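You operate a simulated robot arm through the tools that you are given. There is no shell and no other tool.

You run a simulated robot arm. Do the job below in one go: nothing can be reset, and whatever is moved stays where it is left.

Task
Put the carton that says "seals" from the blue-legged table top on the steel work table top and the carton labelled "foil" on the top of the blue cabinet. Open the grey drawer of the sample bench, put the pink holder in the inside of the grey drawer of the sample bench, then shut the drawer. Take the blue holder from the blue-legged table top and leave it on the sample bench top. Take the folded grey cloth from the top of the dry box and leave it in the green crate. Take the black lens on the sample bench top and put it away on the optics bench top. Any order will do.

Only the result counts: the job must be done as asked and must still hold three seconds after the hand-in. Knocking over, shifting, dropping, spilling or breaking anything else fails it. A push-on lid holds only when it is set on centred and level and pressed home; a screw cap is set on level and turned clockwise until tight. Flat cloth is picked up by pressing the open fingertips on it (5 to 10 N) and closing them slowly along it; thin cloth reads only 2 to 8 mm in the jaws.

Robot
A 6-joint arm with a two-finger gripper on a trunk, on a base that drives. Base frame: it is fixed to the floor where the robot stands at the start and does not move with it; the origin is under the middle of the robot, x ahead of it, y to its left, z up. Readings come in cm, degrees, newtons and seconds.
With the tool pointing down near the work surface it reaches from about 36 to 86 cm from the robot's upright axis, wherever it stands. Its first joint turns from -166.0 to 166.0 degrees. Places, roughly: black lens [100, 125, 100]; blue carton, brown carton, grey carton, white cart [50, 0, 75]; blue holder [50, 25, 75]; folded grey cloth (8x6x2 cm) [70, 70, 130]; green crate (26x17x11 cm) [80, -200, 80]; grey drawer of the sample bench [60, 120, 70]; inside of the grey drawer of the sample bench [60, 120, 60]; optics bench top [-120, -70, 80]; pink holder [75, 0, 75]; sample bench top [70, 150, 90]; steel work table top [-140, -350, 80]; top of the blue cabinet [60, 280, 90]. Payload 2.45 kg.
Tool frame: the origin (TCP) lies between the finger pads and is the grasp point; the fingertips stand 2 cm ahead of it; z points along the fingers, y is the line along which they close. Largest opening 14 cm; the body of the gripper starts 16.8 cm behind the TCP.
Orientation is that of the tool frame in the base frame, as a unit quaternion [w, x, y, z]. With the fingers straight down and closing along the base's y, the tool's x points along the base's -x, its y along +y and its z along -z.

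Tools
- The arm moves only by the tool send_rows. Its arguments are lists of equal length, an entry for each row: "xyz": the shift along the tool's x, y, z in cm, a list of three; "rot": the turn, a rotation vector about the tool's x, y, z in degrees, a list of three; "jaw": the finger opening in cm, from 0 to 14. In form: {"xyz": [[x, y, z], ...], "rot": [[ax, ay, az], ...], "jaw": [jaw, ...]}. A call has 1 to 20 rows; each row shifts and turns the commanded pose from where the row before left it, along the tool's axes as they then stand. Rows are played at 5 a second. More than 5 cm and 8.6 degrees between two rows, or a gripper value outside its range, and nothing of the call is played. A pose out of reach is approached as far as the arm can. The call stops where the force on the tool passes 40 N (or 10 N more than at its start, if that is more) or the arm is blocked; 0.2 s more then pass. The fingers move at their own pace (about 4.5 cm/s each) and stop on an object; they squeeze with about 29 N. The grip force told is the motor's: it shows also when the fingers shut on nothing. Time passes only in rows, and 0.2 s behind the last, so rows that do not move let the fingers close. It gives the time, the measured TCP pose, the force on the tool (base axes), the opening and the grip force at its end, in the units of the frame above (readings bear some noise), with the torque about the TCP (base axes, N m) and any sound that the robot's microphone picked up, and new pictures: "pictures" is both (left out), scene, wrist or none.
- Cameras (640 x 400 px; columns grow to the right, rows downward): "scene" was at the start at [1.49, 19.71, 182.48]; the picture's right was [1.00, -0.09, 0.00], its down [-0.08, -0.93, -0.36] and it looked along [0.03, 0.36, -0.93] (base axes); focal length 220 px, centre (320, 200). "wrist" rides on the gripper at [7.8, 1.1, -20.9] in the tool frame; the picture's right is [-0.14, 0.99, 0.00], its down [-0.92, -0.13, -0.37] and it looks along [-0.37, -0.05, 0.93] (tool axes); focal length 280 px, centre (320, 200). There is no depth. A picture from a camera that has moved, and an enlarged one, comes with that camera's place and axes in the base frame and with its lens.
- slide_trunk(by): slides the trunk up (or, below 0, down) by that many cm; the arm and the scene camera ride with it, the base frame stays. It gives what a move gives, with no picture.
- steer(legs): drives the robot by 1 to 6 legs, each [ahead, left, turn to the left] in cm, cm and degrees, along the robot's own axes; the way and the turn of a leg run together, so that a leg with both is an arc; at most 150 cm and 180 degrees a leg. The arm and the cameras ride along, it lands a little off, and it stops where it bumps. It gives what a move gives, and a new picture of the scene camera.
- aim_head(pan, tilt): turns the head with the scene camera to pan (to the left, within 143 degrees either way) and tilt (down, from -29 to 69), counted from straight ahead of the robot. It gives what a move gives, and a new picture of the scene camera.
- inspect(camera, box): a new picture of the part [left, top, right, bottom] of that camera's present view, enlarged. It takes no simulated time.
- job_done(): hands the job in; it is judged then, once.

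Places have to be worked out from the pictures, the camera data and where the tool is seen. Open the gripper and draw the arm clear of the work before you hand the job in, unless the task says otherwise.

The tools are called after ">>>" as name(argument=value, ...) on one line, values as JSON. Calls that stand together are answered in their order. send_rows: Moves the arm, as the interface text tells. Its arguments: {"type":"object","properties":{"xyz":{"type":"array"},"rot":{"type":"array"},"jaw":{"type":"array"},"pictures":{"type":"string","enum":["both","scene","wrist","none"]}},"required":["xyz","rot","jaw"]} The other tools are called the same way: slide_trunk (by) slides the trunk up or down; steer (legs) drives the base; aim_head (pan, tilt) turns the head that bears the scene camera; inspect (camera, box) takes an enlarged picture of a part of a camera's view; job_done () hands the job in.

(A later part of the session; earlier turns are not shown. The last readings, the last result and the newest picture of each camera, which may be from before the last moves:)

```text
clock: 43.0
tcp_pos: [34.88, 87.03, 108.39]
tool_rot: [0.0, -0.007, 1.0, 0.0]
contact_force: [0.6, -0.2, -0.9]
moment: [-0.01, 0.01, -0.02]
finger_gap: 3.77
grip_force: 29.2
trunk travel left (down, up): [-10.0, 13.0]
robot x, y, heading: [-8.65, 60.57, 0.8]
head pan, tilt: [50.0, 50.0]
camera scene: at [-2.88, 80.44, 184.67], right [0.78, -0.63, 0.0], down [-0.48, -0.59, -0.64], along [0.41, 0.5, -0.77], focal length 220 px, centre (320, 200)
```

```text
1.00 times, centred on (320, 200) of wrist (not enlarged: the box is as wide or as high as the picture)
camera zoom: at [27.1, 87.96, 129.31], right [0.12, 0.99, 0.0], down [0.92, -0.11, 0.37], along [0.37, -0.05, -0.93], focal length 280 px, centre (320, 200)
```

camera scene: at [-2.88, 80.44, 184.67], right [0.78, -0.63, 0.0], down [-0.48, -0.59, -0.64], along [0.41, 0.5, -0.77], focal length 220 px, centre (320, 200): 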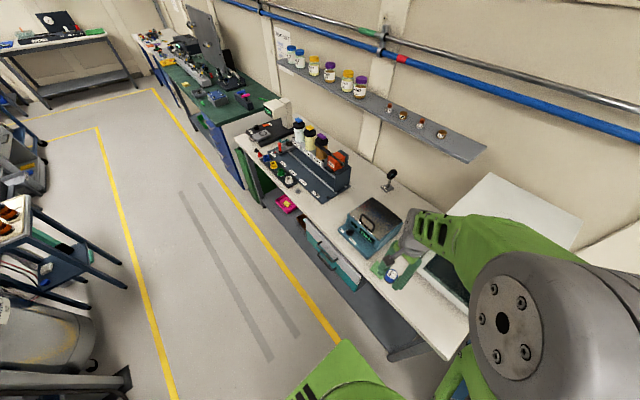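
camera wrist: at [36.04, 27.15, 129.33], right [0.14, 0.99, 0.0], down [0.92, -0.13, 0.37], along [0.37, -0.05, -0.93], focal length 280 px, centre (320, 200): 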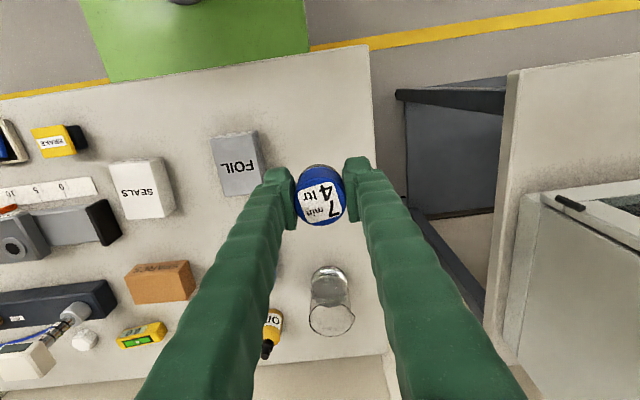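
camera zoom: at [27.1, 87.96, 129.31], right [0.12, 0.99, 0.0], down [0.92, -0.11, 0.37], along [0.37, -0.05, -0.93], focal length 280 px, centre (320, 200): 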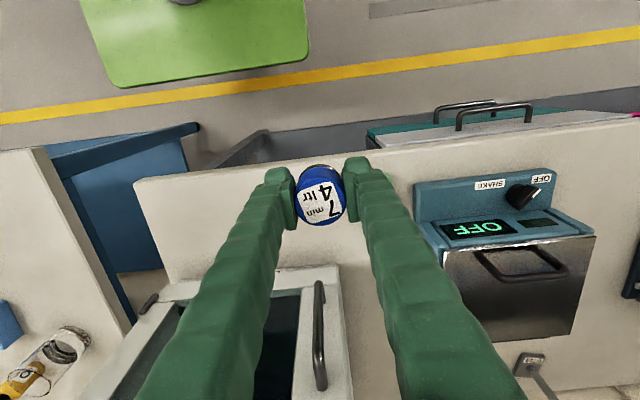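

The holder is still held after the drive and the robot stands at about (-8.7, 60.6). I move it over the empty strip of bench in front of the dry box, around (46, 70).

>>> send_rows(xyz=[[-0.8, -1.4, 0], [-1.6, -2.4, 0], [-2.0, -3.0, 0], [-2.0, -3.0, 0], [-2.0, -3.0, 0], [-1.6, -2.4, 0], [-0.8, -1.4, 0], [0, 0, 0]], rot=[[0, 0, 0], [0, 0, 0], [0, 0, 0], [0, 0, 0], [0, 0, 0], [0, 0, 0], [0, 0, 0], [0, 0, 0]], jaw=[0, 0, 0, 0, 0, 0, 0, 0], pictures="both")

```text
clock: 44.8
tcp_pos: [46.02, 70.55, 108.35]
tool_rot: [0.0, -0.008, 1.0, 0.0]
contact_force: [1.2, 0.4, -1.8]
moment: [-0.02, 0.05, 0.05]
finger_gap: 3.75
grip_force: 29.7
trunk travel left (down, up): [-10.0, 13.0]
robot x, y, heading: [-8.61, 60.29, 0.7]
head pan, tilt: [50.0, 50.0]
camera scene: at [-2.89, 80.43, 184.67], right [0.78, -0.63, 0.0], down [-0.48, -0.59, -0.64], along [0.41, 0.5, -0.77], focal length 220 px, centre (320, 200)
camera wrist: at [38.17, 71.46, 129.17], right [0.12, 0.99, 0.0], down [0.92, -0.11, 0.37], along [0.37, -0.05, -0.93], focal length 280 px, centre (320, 200)
```

scene: 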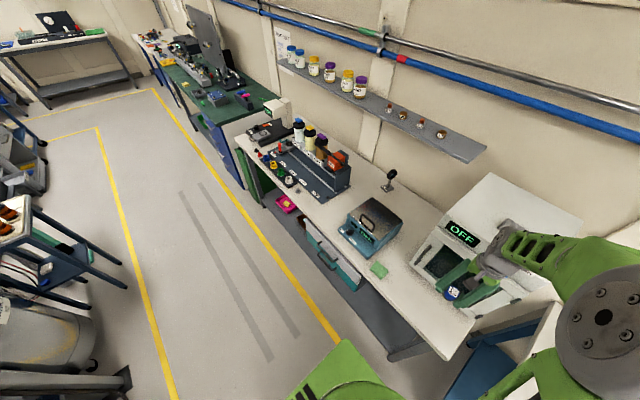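
wrist: 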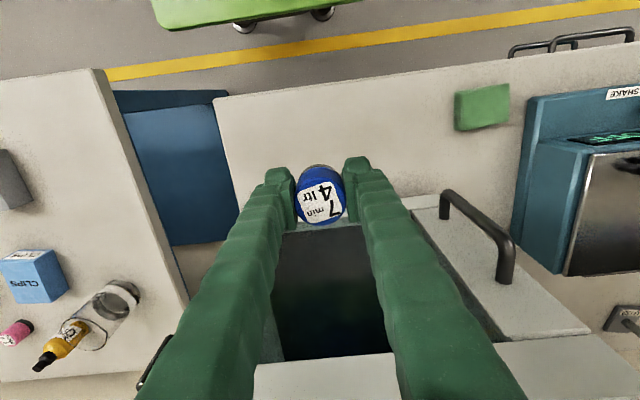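

The landing spot projects onto clear bench at the near strip, with the door bottom about 10 cm further in. I shift a little toward the robot and descend to about z=92.

>>> send_rows(xyz=[[0.5, -0.5, 1.0], [0.8, -0.8, 2.0], [0.8, -0.8, 2.5], [0.5, -0.5, 2.5], [0.4, -0.4, 2.5], [0, 0, 2.5], [0, 0, 2], [0, 0, 1.0], [0, 0, 0.5], [0, 0, 0]], rot=[[0, 0, 0], [0, 0, 0], [0, 0, 0], [0, 0, 0], [0, 0, 0], [0, 0, 0], [0, 0, 0], [0, 0, 0], [0, 0, 0], [0, 0, 0]], jaw=[0, 0, 0, 0, 0, 0, 0, 0, 0, 0], pictures="wrist")

```text
clock: 47.0
tcp_pos: [42.92, 67.6, 91.93]
tool_rot: [0.0, -0.007, 1.0, 0.0]
contact_force: [1.0, -0.1, -0.1]
moment: [0.03, 0.0, 0.01]
finger_gap: 3.78
grip_force: 28.6
trunk travel left (down, up): [-10.0, 13.0]
robot x, y, heading: [-8.8, 59.89, 1.1]
head pan, tilt: [50.0, 50.0]
camera wrist: at [35.21, 68.49, 112.75], right [0.12, 0.99, 0.0], down [0.92, -0.11, 0.37], along [0.37, -0.05, -0.93], focal length 280 px, centre (320, 200)
```

wrist: 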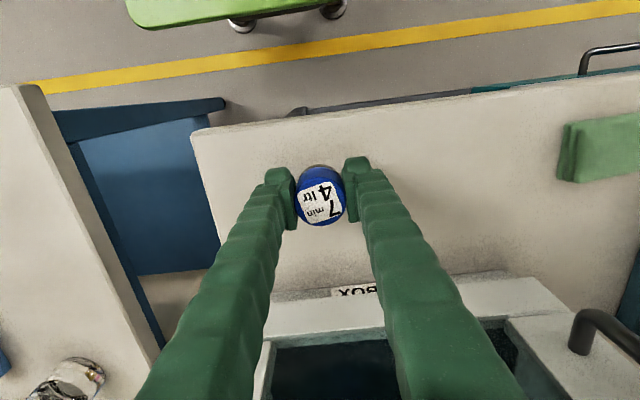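

The spot below is clear bench. I lower in small steps until the force shows contact.

>>> send_rows(xyz=[[0, 0, 0.5], [0, 0, 0.5], [0, 0, 0.5], [0, 0, 0.5], [0, 0, 0.5], [0, 0, 0.4], [0, 0, 0.3], [0, 0, 0.3], [0, 0, 0.3], [0, 0, 0.3], [0, 0, 0.3], [0, 0, 0.3], [0, 0, 0.3], [0, 0, 0.3]], rot=[[0, 0, 0], [0, 0, 0], [0, 0, 0], [0, 0, 0], [0, 0, 0], [0, 0, 0], [0, 0, 0], [0, 0, 0], [0, 0, 0], [0, 0, 0], [0, 0, 0], [0, 0, 0], [0, 0, 0], [0, 0, 0]], jaw=[0, 0, 0, 0, 0, 0, 0, 0, 0, 0, 0, 0, 0, 0], pictures="wrist")

```text
clock: 49.4
tcp_pos: [43.05, 67.53, 87.94]
tool_rot: [0.003, -0.008, 1.0, -0.001]
contact_force: [-7.6, 0.9, 25.2]
moment: [-0.12, 0.26, -0.04]
finger_gap: 3.75
grip_force: 29.4
trunk travel left (down, up): [-10.0, 13.0]
robot x, y, heading: [-8.52, 60.44, 1.2]
head pan, tilt: [50.0, 50.0]
stopped in row 11: the force on the tool passed its limit at 45 N (the readings are from after the stop); the commanded pose is now the measured one
camera wrist: at [35.13, 68.47, 108.81], right [0.12, 0.99, 0.0], down [0.92, -0.11, 0.37], along [0.37, -0.04, -0.93], focal length 280 px, centre (320, 200)
```

wrist: 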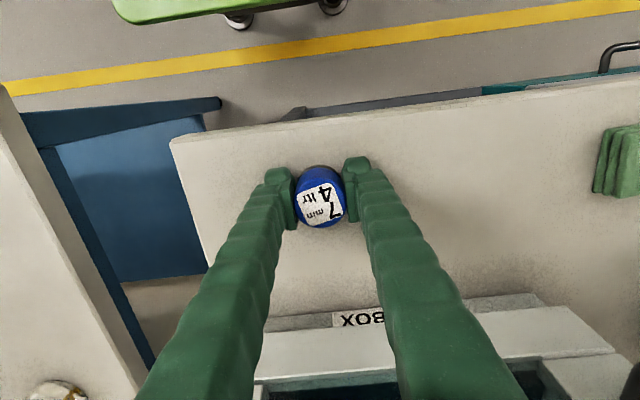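

The holder bottomed out at TCP z≈87.9, so the sample bench top is about z=85.5. I ease up slightly, open the jaws, and back straight up.

>>> send_rows(xyz=[[0, 0, -0.2], [0, 0, 0], [0, 0, 0], [0, 0, 0], [0, 0, 0], [0, 0, -2], [0, 0, -3], [0, 0, -4], [0, 0, -4], [0, 0, -3]], rot=[[0, 0, 0], [0, 0, 0], [0, 0, 0], [0, 0, 0], [0, 0, 0], [0, 0, 0], [0, 0, 0], [0, 0, 0], [0, 0, 0], [0, 0, 0]], jaw=[0, 4.5, 6, 7, 8, 8, 8, 8, 8, 8], pictures="wrist")

```text
clock: 51.6
tcp_pos: [42.98, 67.69, 104.05]
tool_rot: [0.002, -0.006, 1.0, 0.0]
contact_force: [0.0, 0.7, 0.7]
moment: [0.0, 0.0, 0.01]
finger_gap: 7.98
grip_force: 0.1
trunk travel left (down, up): [-10.0, 13.0]
robot x, y, heading: [-8.62, 60.08, 0.8]
head pan, tilt: [50.0, 50.0]
camera wrist: at [35.16, 68.46, 124.96], right [0.12, 0.99, 0.0], down [0.92, -0.11, 0.37], along [0.37, -0.04, -0.93], focal length 280 px, centre (320, 200)
```

wrist: 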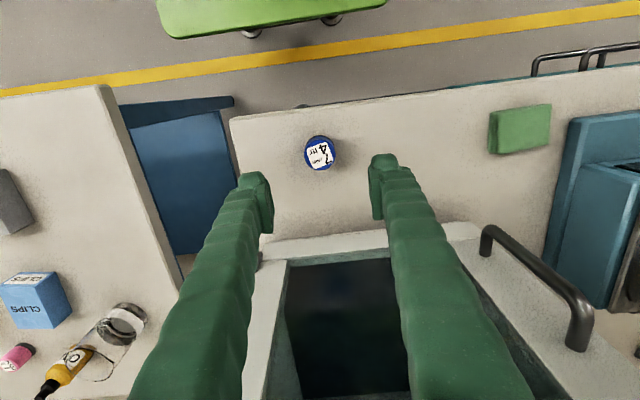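

The blue holder stands upright on the sample bench. Next I drive back and left to stand in front of the drawers, to see the handles.

>>> steer(legs=[[-18, 0, 0], [0, 55, -0.8]])

>>> aim_head(pan=0, tilt=60)

>>> inspect(camera="wrist", box=[0, 0, 640, 400])

```text
clock: 58.0
tcp_pos: [24.85, 120.93, 104.13]
tool_rot: [0.002, 0.0, 1.0, 0.0]
contact_force: [0.2, -0.2, -0.3]
moment: [-0.05, 0.01, -0.03]
finger_gap: 7.97
grip_force: 0.0
trunk travel left (down, up): [-10.0, 13.0]
robot x, y, heading: [-27.05, 114.31, -0.2]
head pan, tilt: [50.0, 50.0]
camera scene: at [-20.91, 134.61, 184.67], right [0.76, -0.64, 0.0], down [-0.49, -0.59, -0.64], along [0.41, 0.49, -0.77], focal length 220 px, centre (320, 200)
```

scene: 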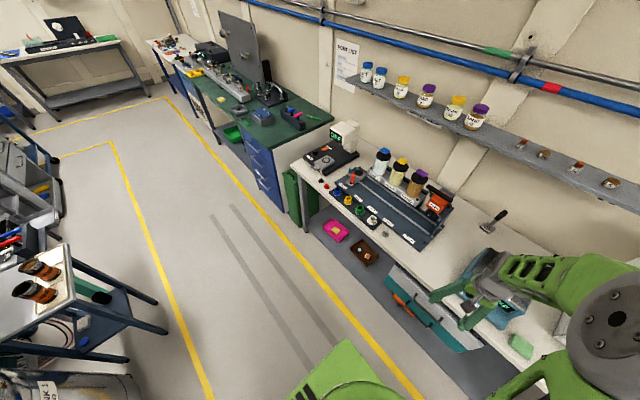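

```text
clock: 59.1
tcp_pos: [24.77, 121.03, 104.17]
tool_rot: [0.002, 0.0, 1.0, 0.0]
contact_force: [-0.5, -0.4, 0.7]
moment: [0.02, -0.01, 0.01]
finger_gap: 8.01
grip_force: 0.1
trunk travel left (down, up): [-10.0, 13.0]
robot x, y, heading: [-26.73, 114.75, -0.0]
head pan, tilt: [0.0, 60.0]
camera scene: at [-19.21, 128.69, 183.42], right [0.0, -1.0, 0.0], down [-0.87, 0.0, -0.5], along [0.5, 0.0, -0.87], focal length 220 px, centre (320, 200)
```

scene: 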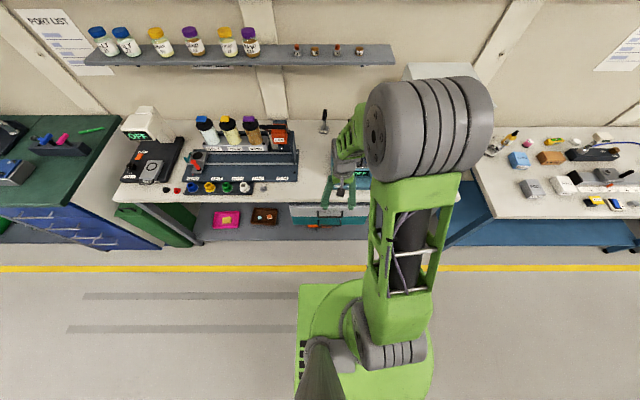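

```text
1.00 times, centred on (320, 200) of wrist (not enlarged: the box is as wide or as high as the picture)
camera zoom: at [16.98, 122.0, 124.91], right [0.14, 0.99, 0.0], down [0.92, -0.13, 0.37], along [0.37, -0.05, -0.93], focal length 280 px, centre (320, 200)
```

zoom: 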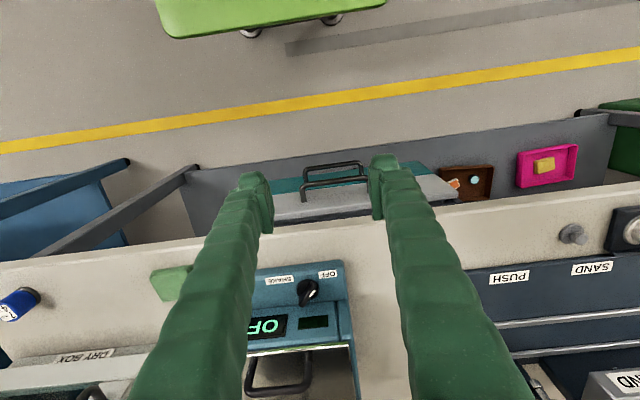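

>>> inspect(camera="wrist", box=[250, 130, 500, 240])

>>> inspect(camera="scene", box=[260, 100, 420, 240])

```text
2.56 times, centred on (375, 185) of wrist
camera zoom: at [16.98, 122.0, 124.91], right [0.14, 0.99, 0.0], down [0.92, -0.13, 0.37], along [0.37, -0.05, -0.93], focal length 718 px, centre (179, 238)
```

zoom: 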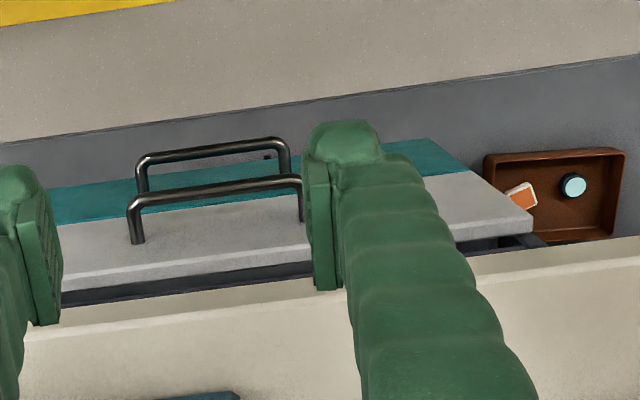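

```text
2.86 times, centred on (340, 170) of scene
camera zoom: at [-19.21, 128.69, 183.42], right [0.0, -1.0, 0.0], down [-0.87, 0.0, -0.5], along [0.5, 0.0, -0.87], focal length 627 px, centre (263, 286)
```

zoom: 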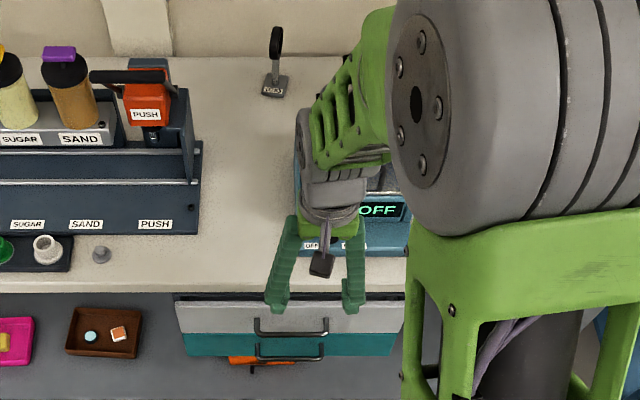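

The grey drawer's bar handle triangulates to about (33.2, 123, 76), standing roughly 3 cm off the drawer face. I turn the gripper 90° so the fingers close along x to straddle the bar, staying high and clear.

>>> send_rows(xyz=[[0, 0, 0], [0, 0, 0], [0, 0, 0], [0, 0, 0], [0, 0, 0], [0, 0, 0], [0, 0, 0], [0, 0, 0], [0, 0, 0], [0, 0, 0], [0, 0, 0]], rot=[[0, 0, 8.18], [0, 0, 8.18], [0, 0, 8.18], [0, 0, 8.18], [0, 0, 8.18], [0, 0, 8.18], [0, 0, 8.18], [0, 0, 8.18], [0, 0, 8.18], [0, 0, 8.18], [0, 0, 8.2]], jaw=[2.6, 2.6, 2.6, 2.6, 2.6, 2.6, 2.6, 2.6, 2.6, 2.6, 2.6], pictures="both")

```text
clock: 61.5
tcp_pos: [24.75, 120.92, 104.01]
tool_rot: [0.001, 0.708, 0.706, 0.002]
contact_force: [0.6, 0.6, -0.6]
moment: [-0.03, 0.02, -0.03]
finger_gap: 2.57
grip_force: 0.0
trunk travel left (down, up): [-10.0, 13.0]
robot x, y, heading: [-26.88, 114.57, -0.1]
head pan, tilt: [0.0, 60.0]
camera scene: at [-19.21, 128.68, 183.42], right [0.0, -1.0, 0.0], down [-0.87, 0.0, -0.5], along [0.5, 0.0, -0.87], focal length 220 px, centre (320, 200)
camera wrist: at [25.96, 128.7, 124.98], right [0.99, -0.14, 0.0], down [-0.13, -0.92, 0.37], along [-0.05, -0.36, -0.93], focal length 280 px, centre (320, 200)
```

scene: 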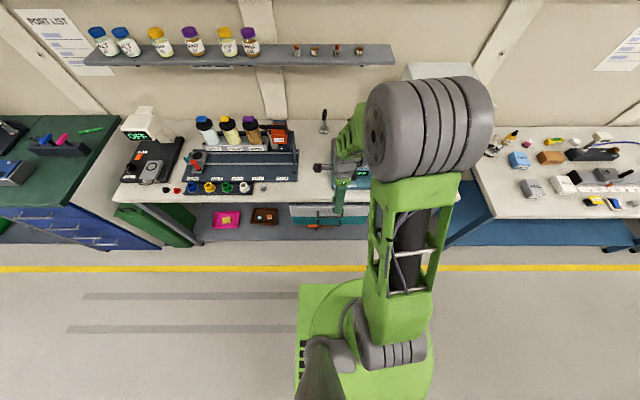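
wrist: 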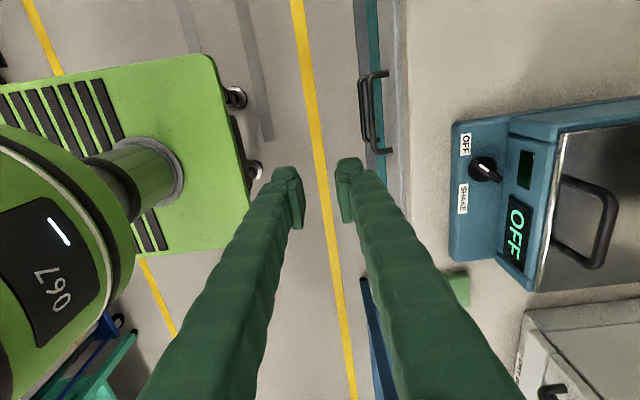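

The gripper now closes along x. I zoom in on the handles in the wrist view to fix the bar position.

>>> inspect(camera="wrist", box=[320, 40, 440, 180])

```text
2.86 times, centred on (380, 110) of wrist
camera zoom: at [25.96, 128.7, 124.98], right [0.99, -0.14, 0.0], down [-0.13, -0.92, 0.37], along [-0.05, -0.36, -0.93], focal length 801 px, centre (149, 457)
```

zoom: 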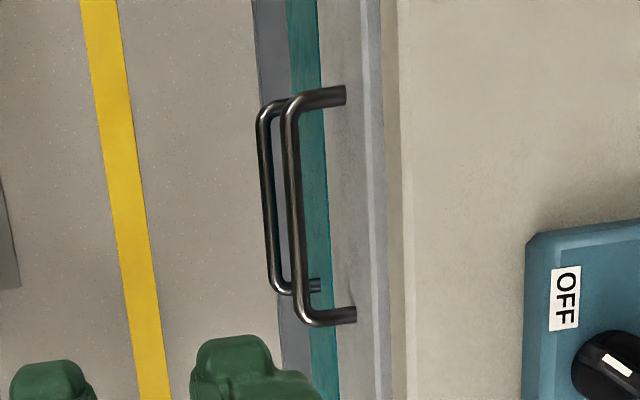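

The bar lies near x≈33.8, spanning y 117–129, with the face 3 cm behind it. I move above it at z=88 to check alignment against the bench edge.

>>> send_rows(xyz=[[1.0, 2.2, 2.0], [1.0, 2.2, 3.5], [1.0, 2.2, 3.5], [1.1, 2.15, 3.5], [0, 0, 3.5]], rot=[[0, 0, 0], [0, 0, 0], [0, 0, 0], [0, 0, 0], [0, 0, 0]], jaw=[2.6, 2.6, 2.6, 2.6, 2.6], pictures="wrist")

>>> inspect(camera="wrist", box=[240, 90, 440, 230])

```text
clock: 62.8
tcp_pos: [33.71, 125.16, 88.1]
tool_rot: [0.001, 0.708, 0.707, 0.003]
contact_force: [0.4, 0.0, -0.3]
moment: [-0.01, 0.02, -0.01]
finger_gap: 2.58
grip_force: 0.1
trunk travel left (down, up): [-10.0, 13.0]
robot x, y, heading: [-26.84, 114.42, -0.3]
head pan, tilt: [0.0, 60.0]
camera wrist: at [34.75, 132.9, 108.91], right [0.99, -0.14, 0.0], down [-0.13, -0.92, 0.37], along [-0.05, -0.36, -0.93], focal length 280 px, centre (320, 200)
```

wrist: 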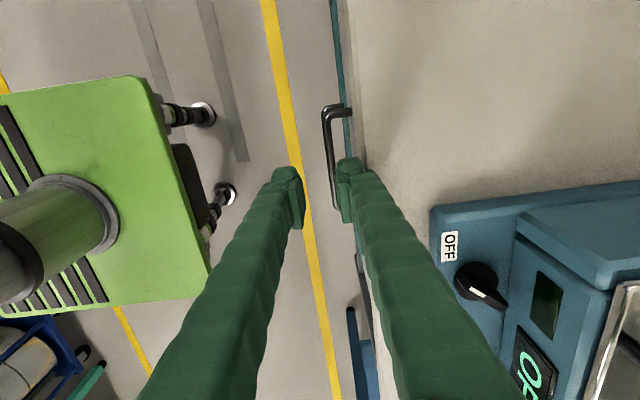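

```text
2.86 times, centred on (340, 160) of wrist
camera zoom: at [34.75, 132.9, 108.91], right [0.99, -0.14, 0.0], down [-0.13, -0.92, 0.37], along [-0.05, -0.36, -0.93], focal length 801 px, centre (263, 314)
```

zoom: 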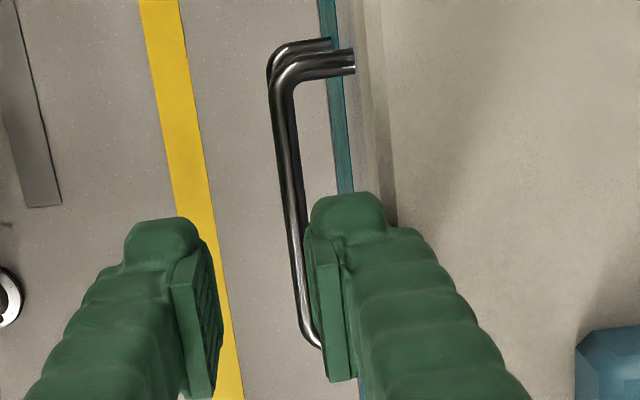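

The near-vertical view puts the bar at x≈35.0 and z≈71, so a straight-down finger would scrape the bench edge. I back off and tilt the tool 45° forward so the fingers can straddle the bar diagonally.

>>> send_rows(xyz=[[0, -3.0, -0.5], [0, -4.0, 0], [0, -4.0, 0], [0, 0, 0], [0, 0, 0], [0, 0, 0], [0, 0, 0], [0, 0, 0], [0, 0, 0]], rot=[[0, 0, 0], [0, 0, 0], [0, 0, 0], [-7.5, 0, 0], [-7.5, 0, 0], [-7.5, 0, 0], [-7.5, 0, 0], [-7.5, 0, 0], [-7.5, 0, 0]], jaw=[2.6, 2.6, 2.6, 3.0, 3.0, 3.0, 3.0, 3.0, 3.0], pictures="both")

```text
clock: 64.8
tcp_pos: [24.4, 125.36, 87.49]
tool_rot: [0.273, 0.654, 0.651, 0.271]
contact_force: [0.8, 0.6, -0.3]
moment: [0.0, 0.0, -0.02]
finger_gap: 2.99
grip_force: 0.0
out of reach, approached as far as the arm can: row 4, 5, 8, 9
trunk travel left (down, up): [-10.0, 13.0]
robot x, y, heading: [-27.17, 114.73, -0.2]
head pan, tilt: [0.0, 60.0]
camera scene: at [-19.21, 128.73, 183.41], right [0.0, -1.0, 0.0], down [-0.87, 0.0, -0.5], along [0.5, 0.0, -0.87], focal length 220 px, centre (320, 200)
camera wrist: at [10.41, 133.18, 102.94], right [0.7, -0.14, 0.7], down [-0.35, -0.92, 0.17], along [0.62, -0.37, -0.69], focal length 280 px, centre (320, 200)
```

scene: 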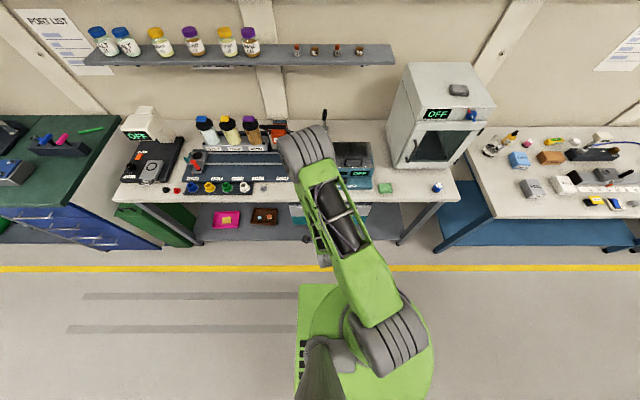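
wrist: 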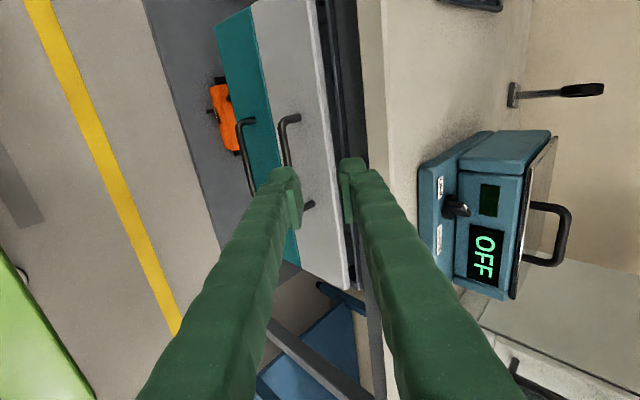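

At this spot the tilted pose is at the arm's near limit, so the robot must stand further back before pulling. I check the space behind the base first.

>>> aim_head(pan=143, tilt=60)

>>> aim_head(pan=-143, tilt=60)

```text
clock: 67.0
tcp_pos: [24.33, 125.26, 87.35]
tool_rot: [0.272, 0.654, 0.652, 0.271]
contact_force: [-0.1, 0.4, -0.3]
moment: [0.02, 0.04, 0.01]
finger_gap: 2.99
grip_force: 0.1
trunk travel left (down, up): [-10.0, 13.0]
robot x, y, heading: [-26.81, 114.7, -0.3]
head pan, tilt: [143.0, 60.0]
camera scene: at [-31.19, 132.73, 183.42], right [0.6, 0.8, 0.0], down [0.69, -0.52, -0.5], along [-0.4, 0.3, -0.87], focal length 220 px, centre (320, 200)
```

scene: 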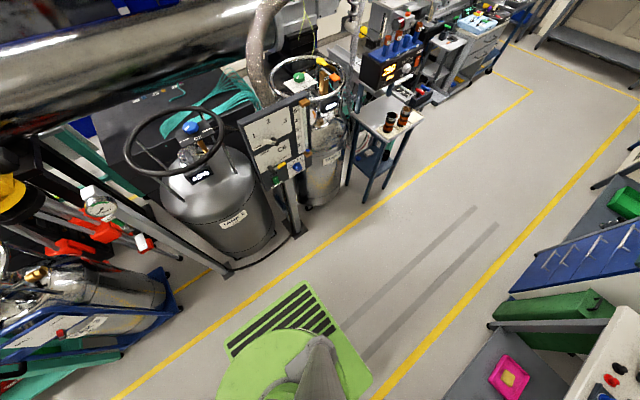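

```text
clock: 70.9
tcp_pos: [24.47, 125.26, 87.53]
tool_rot: [0.272, 0.655, 0.651, 0.272]
contact_force: [0.1, -0.2, 0.2]
moment: [0.0, 0.0, 0.0]
finger_gap: 2.99
grip_force: 0.0
trunk travel left (down, up): [-10.0, 13.0]
robot x, y, heading: [-26.84, 114.47, -0.3]
head pan, tilt: [-143.0, 60.0]
camera scene: at [-31.21, 124.7, 183.42], right [-0.6, 0.8, 0.0], down [0.69, 0.52, -0.5], along [-0.4, -0.3, -0.87], focal length 220 px, centre (320, 200)
```

scene: 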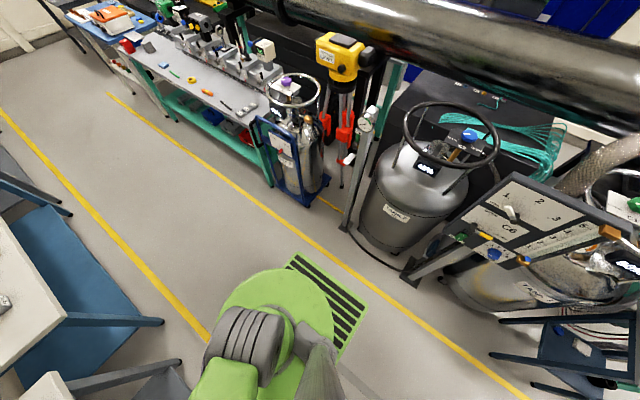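

Behind the base the floor is free to about x=-103, so I back the robot 15 cm, and turn the head forward again to watch the drawer.

>>> steer(legs=[[-15, 0, 0]])

>>> aim_head(pan=0, tilt=50)

>>> inspect(camera="scene", box=[220, 100, 420, 240])

>>> inspect(camera="wrist", box=[0, 0, 640, 400])

```text
clock: 72.3
tcp_pos: [9.53, 125.38, 87.41]
tool_rot: [0.273, 0.653, 0.652, 0.272]
contact_force: [0.1, -1.3, -0.1]
moment: [0.0, -0.03, -0.01]
finger_gap: 2.99
grip_force: 0.0
trunk travel left (down, up): [-10.0, 13.0]
robot x, y, heading: [-41.64, 114.58, -0.2]
head pan, tilt: [-143.0, 60.0]
camera scene: at [-46.1, 124.75, 183.41], right [-0.6, 0.8, 0.0], down [0.69, 0.52, -0.5], along [-0.4, -0.3, -0.87], focal length 220 px, centre (320, 200)
```

scene: 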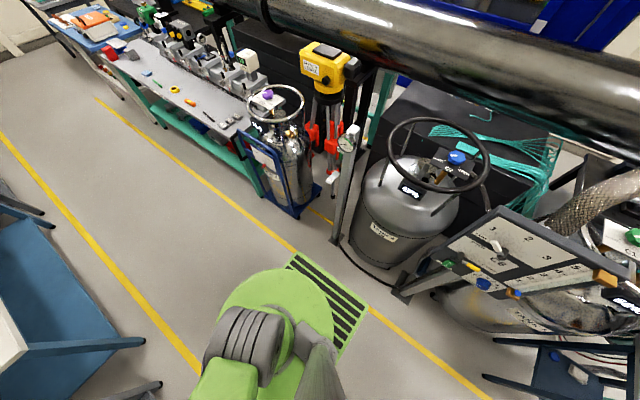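

```text
clock: 74.6
tcp_pos: [9.67, 125.28, 87.52]
tool_rot: [0.272, 0.654, 0.652, 0.271]
contact_force: [-0.1, -0.1, 0.1]
moment: [0.01, 0.0, 0.01]
finger_gap: 2.98
grip_force: 0.1
trunk travel left (down, up): [-10.0, 13.0]
robot x, y, heading: [-42.03, 114.34, -0.3]
head pan, tilt: [0.0, 50.0]
camera scene: at [-32.95, 128.71, 184.67], right [0.0, -1.0, 0.0], down [-0.77, 0.0, -0.64], along [0.64, 0.0, -0.77], focal length 220 px, centre (320, 200)
```

scene: 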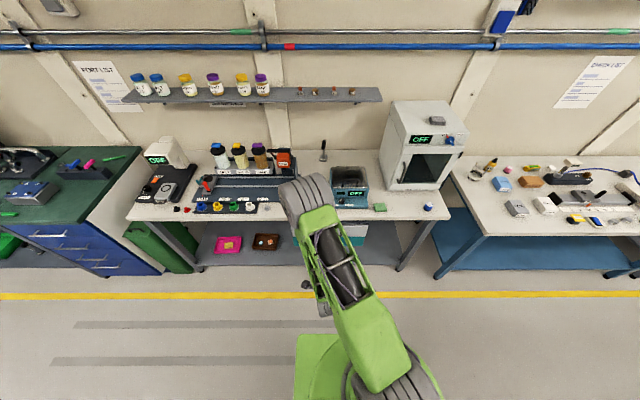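

```text
2.86 times, centred on (320, 170) of scene
camera zoom: at [-32.95, 128.71, 184.67], right [0.0, -1.0, 0.0], down [-0.77, 0.0, -0.64], along [0.64, 0.0, -0.77], focal length 627 px, centre (320, 286)
```

zoom: 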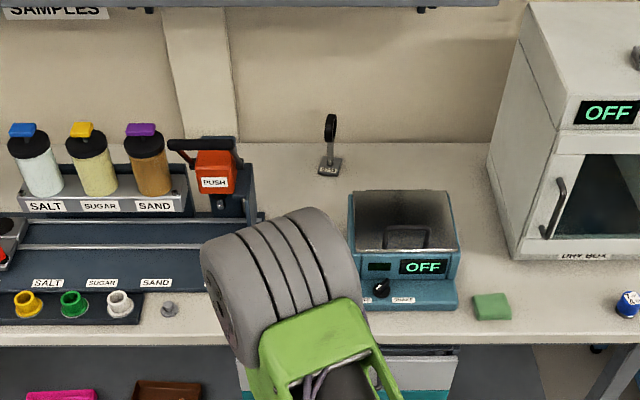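

```text
1.00 times, centred on (320, 200) of wrist (not enlarged: the box is as wide or as high as the picture)
camera zoom: at [-4.33, 133.16, 102.94], right [0.7, -0.14, 0.7], down [-0.36, -0.92, 0.17], along [0.62, -0.37, -0.69], focal length 280 px, centre (320, 200)
```

zoom: 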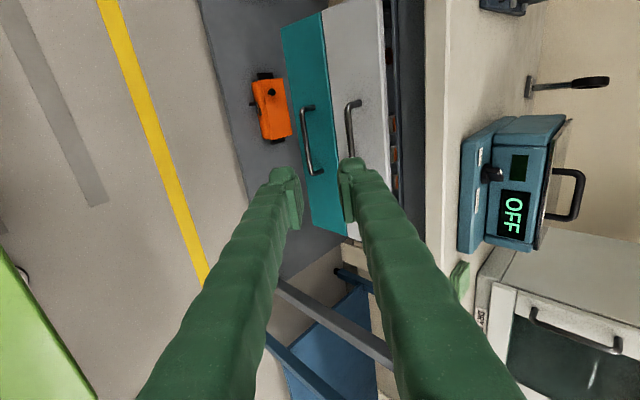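

The bar shows at px (352,130), consistent with (35.0, y, 70.3). I move to a pre-approach point 10 cm short of it along the tilted tool axis.

>>> send_rows(xyz=[[-0.46, 1.2, 3.75], [-0.46, 1.2, 3.75], [-0.46, 1.2, 3.75], [-0.46, 1.2, 3.75], [-0.46, 1.2, 3.75], [0, 0, 0]], rot=[[0, 0, 0], [0, 0, 0], [0, 0, 0], [0, 0, 0], [0, 0, 0], [0, 0, 0]], jaw=[2.6, 2.6, 2.6, 2.6, 2.6, 2.6], pictures="wrist")

>>> inspect(camera="wrist", box=[240, 80, 440, 240])

```text
clock: 76.0
tcp_pos: [27.17, 122.94, 78.61]
tool_rot: [0.272, 0.654, 0.651, 0.272]
contact_force: [0.6, 0.8, 0.6]
moment: [-0.02, 0.03, -0.02]
finger_gap: 2.58
grip_force: 0.2
trunk travel left (down, up): [-10.0, 13.0]
robot x, y, heading: [-41.53, 114.69, -0.5]
head pan, tilt: [0.0, 50.0]
camera wrist: at [13.1, 130.84, 94.05], right [0.7, -0.14, 0.7], down [-0.36, -0.92, 0.17], along [0.62, -0.37, -0.69], focal length 280 px, centre (320, 200)
```

wrist: 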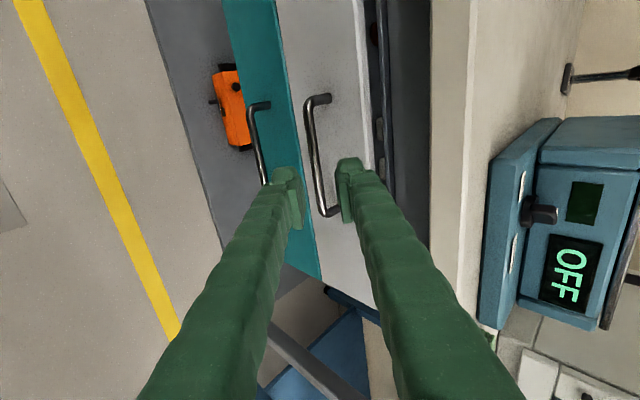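

```text
2.50 times, centred on (340, 160) of wrist
camera zoom: at [13.1, 130.84, 94.05], right [0.7, -0.14, 0.7], down [-0.36, -0.92, 0.17], along [0.62, -0.37, -0.69], focal length 701 px, centre (270, 300)
```

zoom: 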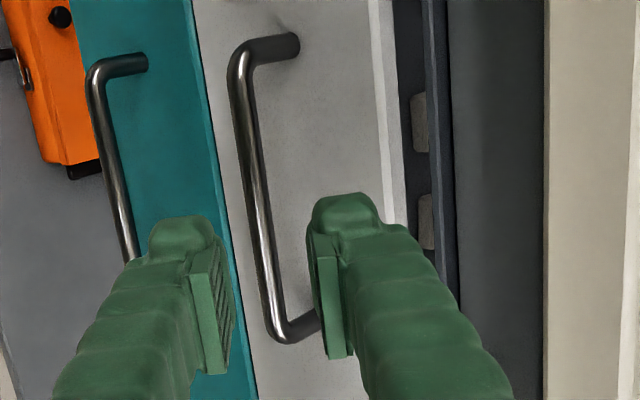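

Two tilted views agree on the bar at (34.8, y, 70.4). I shift 0.4 cm across and advance about 9 cm along the tool axis so the fingers straddle it.

>>> send_rows(xyz=[[0, -0.2, 2.5], [0, -0.2, 2.5], [0, 0, 2.0], [0, 0, 1.5]], rot=[[0, 0, 0], [0, 0, 0], [0, 0, 0], [0, 0, 0]], jaw=[2.6, 2.6, 2.6, 2.6], pictures="wrist")

>>> inspect(camera="wrist", box=[240, 80, 440, 240])

```text
clock: 77.0
tcp_pos: [32.95, 122.96, 72.23]
tool_rot: [0.272, 0.654, 0.652, 0.271]
contact_force: [-0.1, -0.3, -1.0]
moment: [-0.02, 0.01, 0.02]
finger_gap: 2.59
grip_force: 0.0
trunk travel left (down, up): [-10.0, 13.0]
robot x, y, heading: [-41.72, 114.74, -0.3]
head pan, tilt: [0.0, 50.0]
camera wrist: at [18.96, 130.81, 87.68], right [0.7, -0.14, 0.7], down [-0.36, -0.92, 0.17], along [0.62, -0.37, -0.69], focal length 280 px, centre (320, 200)
```

wrist: 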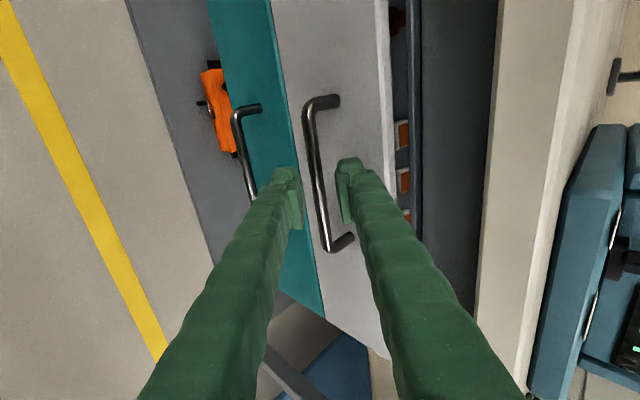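

```text
2.50 times, centred on (340, 160) of wrist
camera zoom: at [18.96, 130.81, 87.68], right [0.7, -0.14, 0.7], down [-0.36, -0.92, 0.17], along [0.62, -0.37, -0.69], focal length 701 px, centre (270, 300)
```

zoom: 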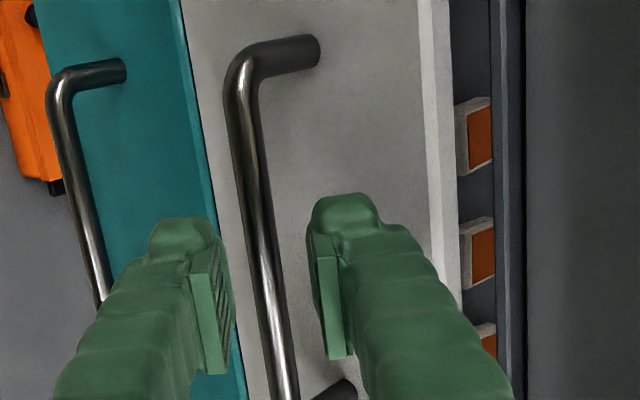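

The bar lies centred between the fingertips, about 2.7 cm ahead of the TCP. I advance 1.6 cm and close on it.

>>> send_rows(xyz=[[0, -0.1, 0.8], [0, 0, 0.8], [0, 0, 0], [0, 0, 0], [0, 0, 0], [0, 0, 0], [0, 0, 0]], rot=[[0, 0, 0], [0, 0, 0], [0, 0, 0], [0, 0, 0], [0, 0, 0], [0, 0, 0], [0, 0, 0]], jaw=[2.6, 2.6, 2.6, 1.6, 0.8, 0, 0], pictures="wrist")

>>> inspect(camera="wrist", box=[240, 80, 440, 240])

```text
clock: 78.6
tcp_pos: [33.92, 123.13, 71.16]
tool_rot: [0.272, 0.655, 0.651, 0.271]
contact_force: [-14.8, -0.2, 14.4]
moment: [0.52, 0.01, -0.51]
finger_gap: 0.61
grip_force: 33.4
trunk travel left (down, up): [-10.0, 13.0]
robot x, y, heading: [-41.83, 114.91, -0.4]
head pan, tilt: [0.0, 50.0]
camera wrist: at [19.83, 130.79, 86.6], right [0.7, -0.14, 0.7], down [-0.36, -0.92, 0.17], along [0.62, -0.37, -0.69], focal length 280 px, centre (320, 200)
```

wrist: 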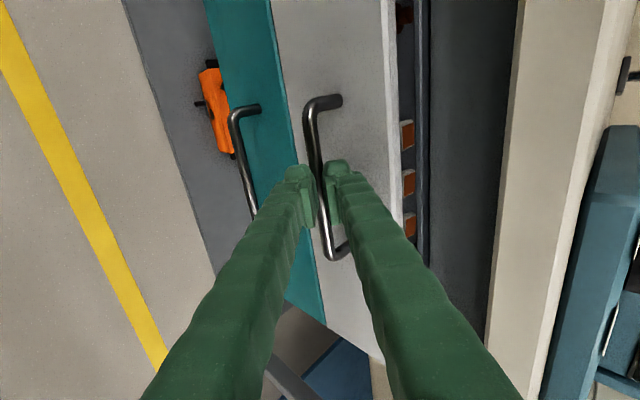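

```text
2.50 times, centred on (340, 160) of wrist
camera zoom: at [19.83, 130.79, 86.6], right [0.7, -0.14, 0.7], down [-0.36, -0.92, 0.17], along [0.62, -0.37, -0.69], focal length 701 px, centre (270, 300)
```

zoom: 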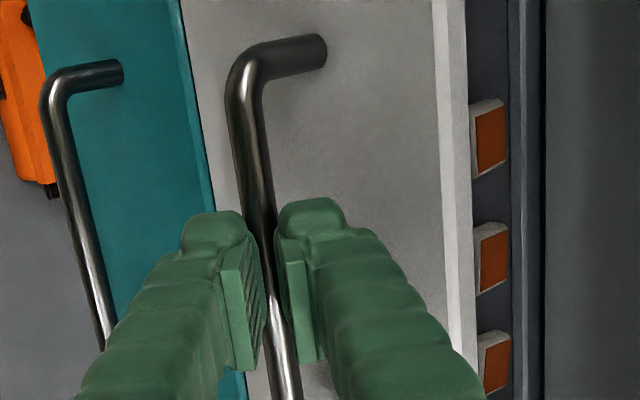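

The jaws read 0.6 cm with a push back along the tool axis, so the bar is pinched only by the very tips. I open, advance 0.9 cm more, and close again.

>>> send_rows(xyz=[[0, 0, 0], [0, 0, 0], [0, 0, 0.5], [0, 0, 0.4], [0, 0, 0], [0, 0, 0], [0, 0, 0], [0, 0, 0], [0, 0, 0]], rot=[[0, 0, 0], [0, 0, 0], [0, 0, 0], [0, 0, 0], [0, 0, 0], [0, 0, 0], [0, 0, 0], [0, 0, 0], [0, 0, 0]], jaw=[2.0, 2.5, 2.5, 2.5, 2.5, 1.6, 0.8, 0, 0], pictures="wrist")

>>> inspect(camera="wrist", box=[240, 80, 440, 240])

```text
clock: 80.6
tcp_pos: [34.57, 122.95, 70.38]
tool_rot: [0.272, 0.655, 0.651, 0.271]
contact_force: [0.9, 0.1, -1.5]
moment: [0.6, 0.02, -0.66]
finger_gap: 1.06
grip_force: 37.8
trunk travel left (down, up): [-10.0, 13.0]
robot x, y, heading: [-41.95, 114.6, -0.0]
head pan, tilt: [0.0, 50.0]
camera wrist: at [20.63, 130.76, 85.84], right [0.7, -0.14, 0.7], down [-0.36, -0.92, 0.17], along [0.62, -0.37, -0.69], focal length 280 px, centre (320, 200)
```

wrist: 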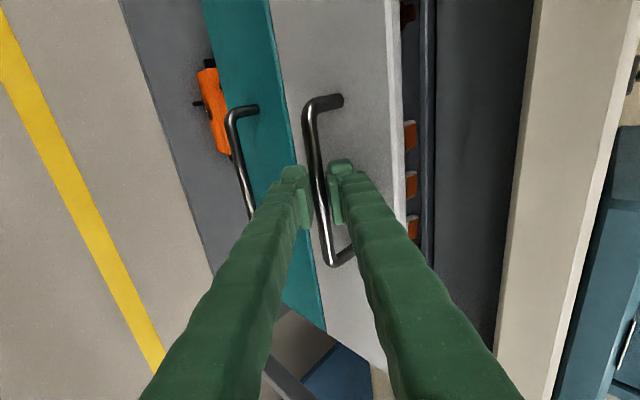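

```text
2.50 times, centred on (340, 160) of wrist
camera zoom: at [20.63, 130.76, 85.84], right [0.7, -0.14, 0.7], down [-0.36, -0.92, 0.17], along [0.62, -0.37, -0.69], focal length 701 px, centre (270, 300)
```

zoom: 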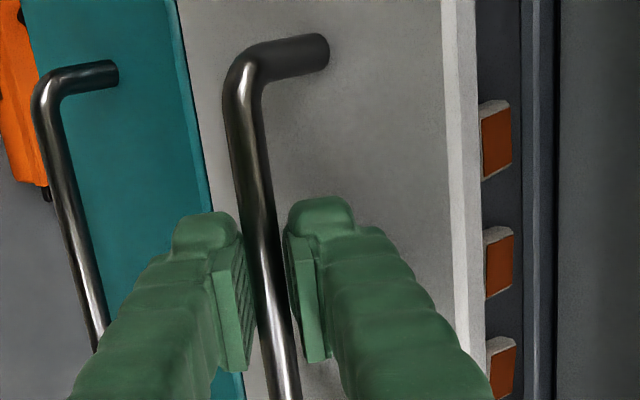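

Now the jaws hold the bar at 1.06 cm with no axial push. I pull straight back along -x, starting gently.

>>> send_rows(xyz=[[0, -0.35, -0.35], [0, -0.5, -0.5], [0, -0.7, -0.7], [0, -0.7, -0.7], [0, -0.7, -0.7], [0, -0.7, -0.7]], rot=[[0, 0, 0], [0, 0, 0], [0, 0, 0], [0, 0, 0], [0, 0, 0], [0, 0, 0]], jaw=[0, 0, 0, 0, 0, 0], pictures="wrist")

```text
clock: 82.0
tcp_pos: [29.47, 122.89, 70.3]
tool_rot: [0.272, 0.655, 0.651, 0.271]
contact_force: [-1.0, 4.2, 3.4]
moment: [0.44, -0.01, -0.7]
finger_gap: 1.08
grip_force: 38.1
trunk travel left (down, up): [-10.0, 13.0]
robot x, y, heading: [-41.93, 114.18, -0.2]
head pan, tilt: [0.0, 50.0]
camera wrist: at [15.44, 130.74, 85.82], right [0.7, -0.14, 0.7], down [-0.35, -0.92, 0.17], along [0.62, -0.37, -0.69], focal length 280 px, centre (320, 200)
```

wrist: 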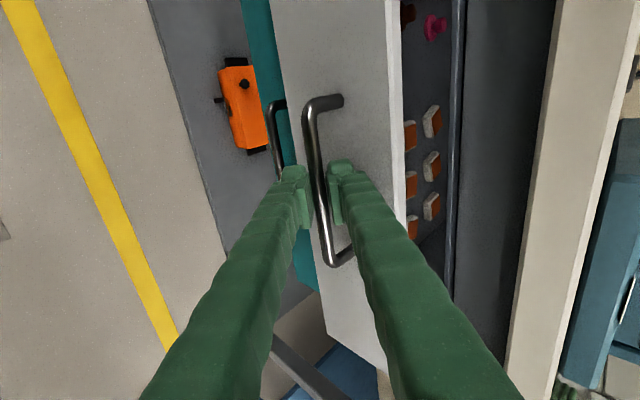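

The drawer slides smoothly and shows small tiles and pink pieces inside. I keep pulling another 13 cm.

>>> send_rows(xyz=[[0, -0.7, -0.7], [0, -0.85, -0.85], [0, -0.85, -0.85], [0, -0.85, -0.85], [0, -0.85, -0.85], [0, -0.85, -0.85], [0, -0.85, -0.85], [0, -0.85, -0.85], [0, -0.85, -0.85], [0, -0.85, -0.85], [0, -0.7, -0.7], [0, -0.4, -0.4]], rot=[[0, 0, 0], [0, 0, 0], [0, 0, 0], [0, 0, 0], [0, 0, 0], [0, 0, 0], [0, 0, 0], [0, 0, 0], [0, 0, 0], [0, 0, 0], [0, 0, 0], [0, 0, 0]], jaw=[0, 0, 0, 0, 0, 0, 0, 0, 0, 0, 0, 0], pictures="both")

```text
clock: 84.6
tcp_pos: [16.08, 122.91, 70.26]
tool_rot: [0.272, 0.654, 0.651, 0.272]
contact_force: [1.2, -11.7, 7.2]
moment: [0.42, -0.02, -0.84]
finger_gap: 1.08
grip_force: 37.7
trunk travel left (down, up): [-10.0, 13.0]
robot x, y, heading: [-41.98, 114.4, -0.1]
head pan, tilt: [0.0, 50.0]
camera scene: at [-33.0, 128.6, 184.69], right [0.0, -1.0, 0.0], down [-0.77, 0.0, -0.64], along [0.64, 0.0, -0.77], focal length 220 px, centre (320, 200)
camera wrist: at [2.13, 130.77, 85.81], right [0.7, -0.14, 0.7], down [-0.36, -0.92, 0.17], along [0.62, -0.37, -0.69], focal length 280 px, centre (320, 200)
```

scene: 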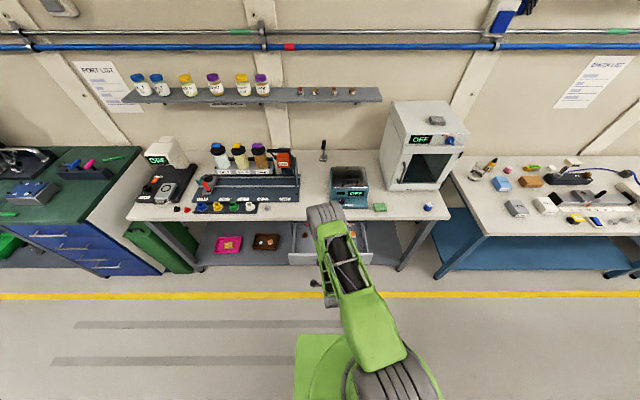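
wrist: 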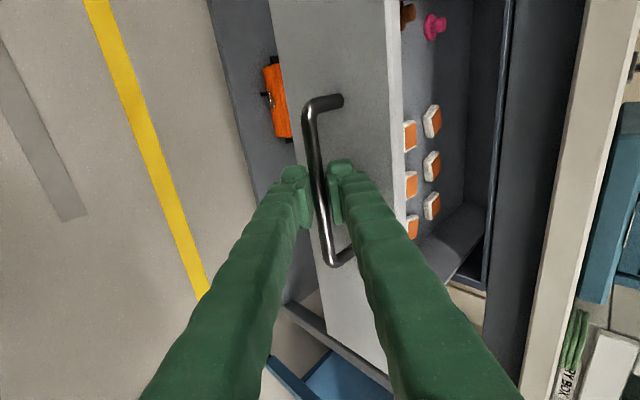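

The drawer is open about 18 cm with an empty floor area behind the tiles. I release the bar, back off along the tool axis, and rise clear.

>>> send_rows(xyz=[[0, 0, 0], [0, 0, 0], [0, 0, 0], [0, 0, -1.0], [0, 0, -2.0], [0, 1.0, -1.5], [0, 2.0, -2.0], [0, 2.8, -2.8], [0, 2.8, -2.8], [0, 2.8, -2.8], [0, 2.8, -2.8]], rot=[[0, 0, 0], [0, 0, 0], [0, 0, 0], [0, 0, 0], [0, 0, 0], [0, 0, 0], [0, 0, 0], [0, 0, 0], [0, 0, 0], [0, 0, 0], [0, 0, 0]], jaw=[1.5, 2.6, 2.6, 2.6, 2.6, 2.6, 2.6, 2.6, 2.6, 2.6, 2.6], pictures="both")

```text
clock: 87.0
tcp_pos: [13.97, 123.18, 92.56]
tool_rot: [0.272, 0.655, 0.651, 0.27]
contact_force: [-0.2, 0.7, 0.2]
moment: [-0.04, -0.04, 0.01]
finger_gap: 2.6
grip_force: 0.1
out of reach, approached as far as the arm can: row 11
trunk travel left (down, up): [-10.0, 13.0]
robot x, y, heading: [-41.89, 114.27, -0.4]
head pan, tilt: [0.0, 50.0]
camera scene: at [-32.99, 128.71, 184.68], right [0.0, -1.0, 0.0], down [-0.77, 0.0, -0.64], along [0.64, 0.0, -0.77], focal length 220 px, centre (320, 200)
camera wrist: at [-0.03, 131.02, 108.03], right [0.7, -0.14, 0.7], down [-0.36, -0.92, 0.17], along [0.62, -0.37, -0.69], focal length 280 px, centre (320, 200)
```

scene: 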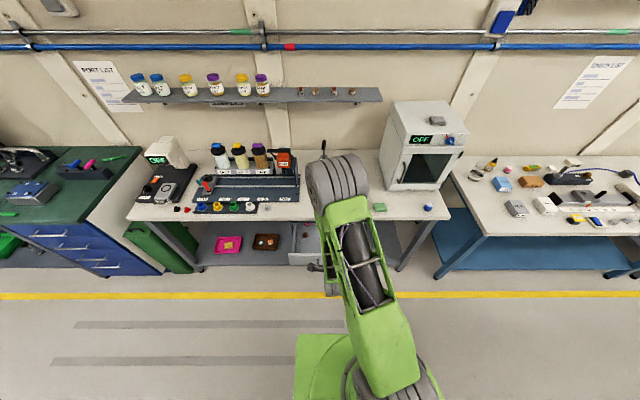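
wrist: 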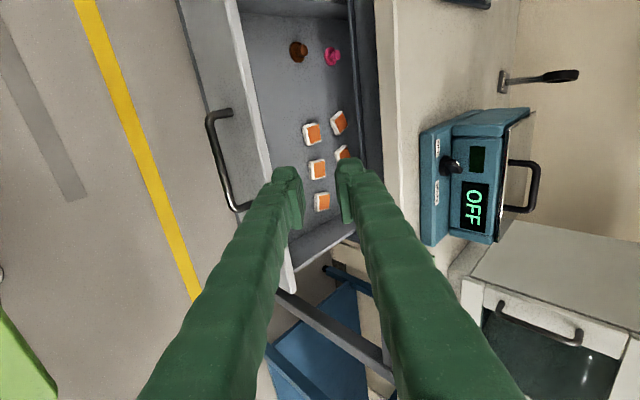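

The drawer stayed open. I zoom in to map the free floor inside it.

>>> inspect(camera="wrist", box=[190, 0, 430, 290])

```text
1.38 times, centred on (310, 145) of wrist
camera zoom: at [-0.03, 131.02, 108.03], right [0.7, -0.14, 0.7], down [-0.36, -0.92, 0.17], along [0.62, -0.37, -0.69], focal length 387 px, centre (334, 276)
```

zoom: 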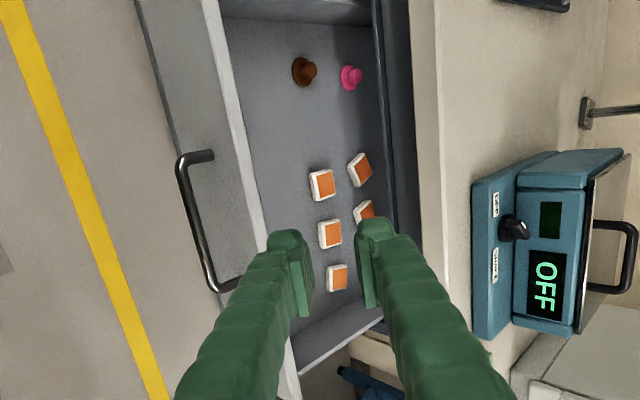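

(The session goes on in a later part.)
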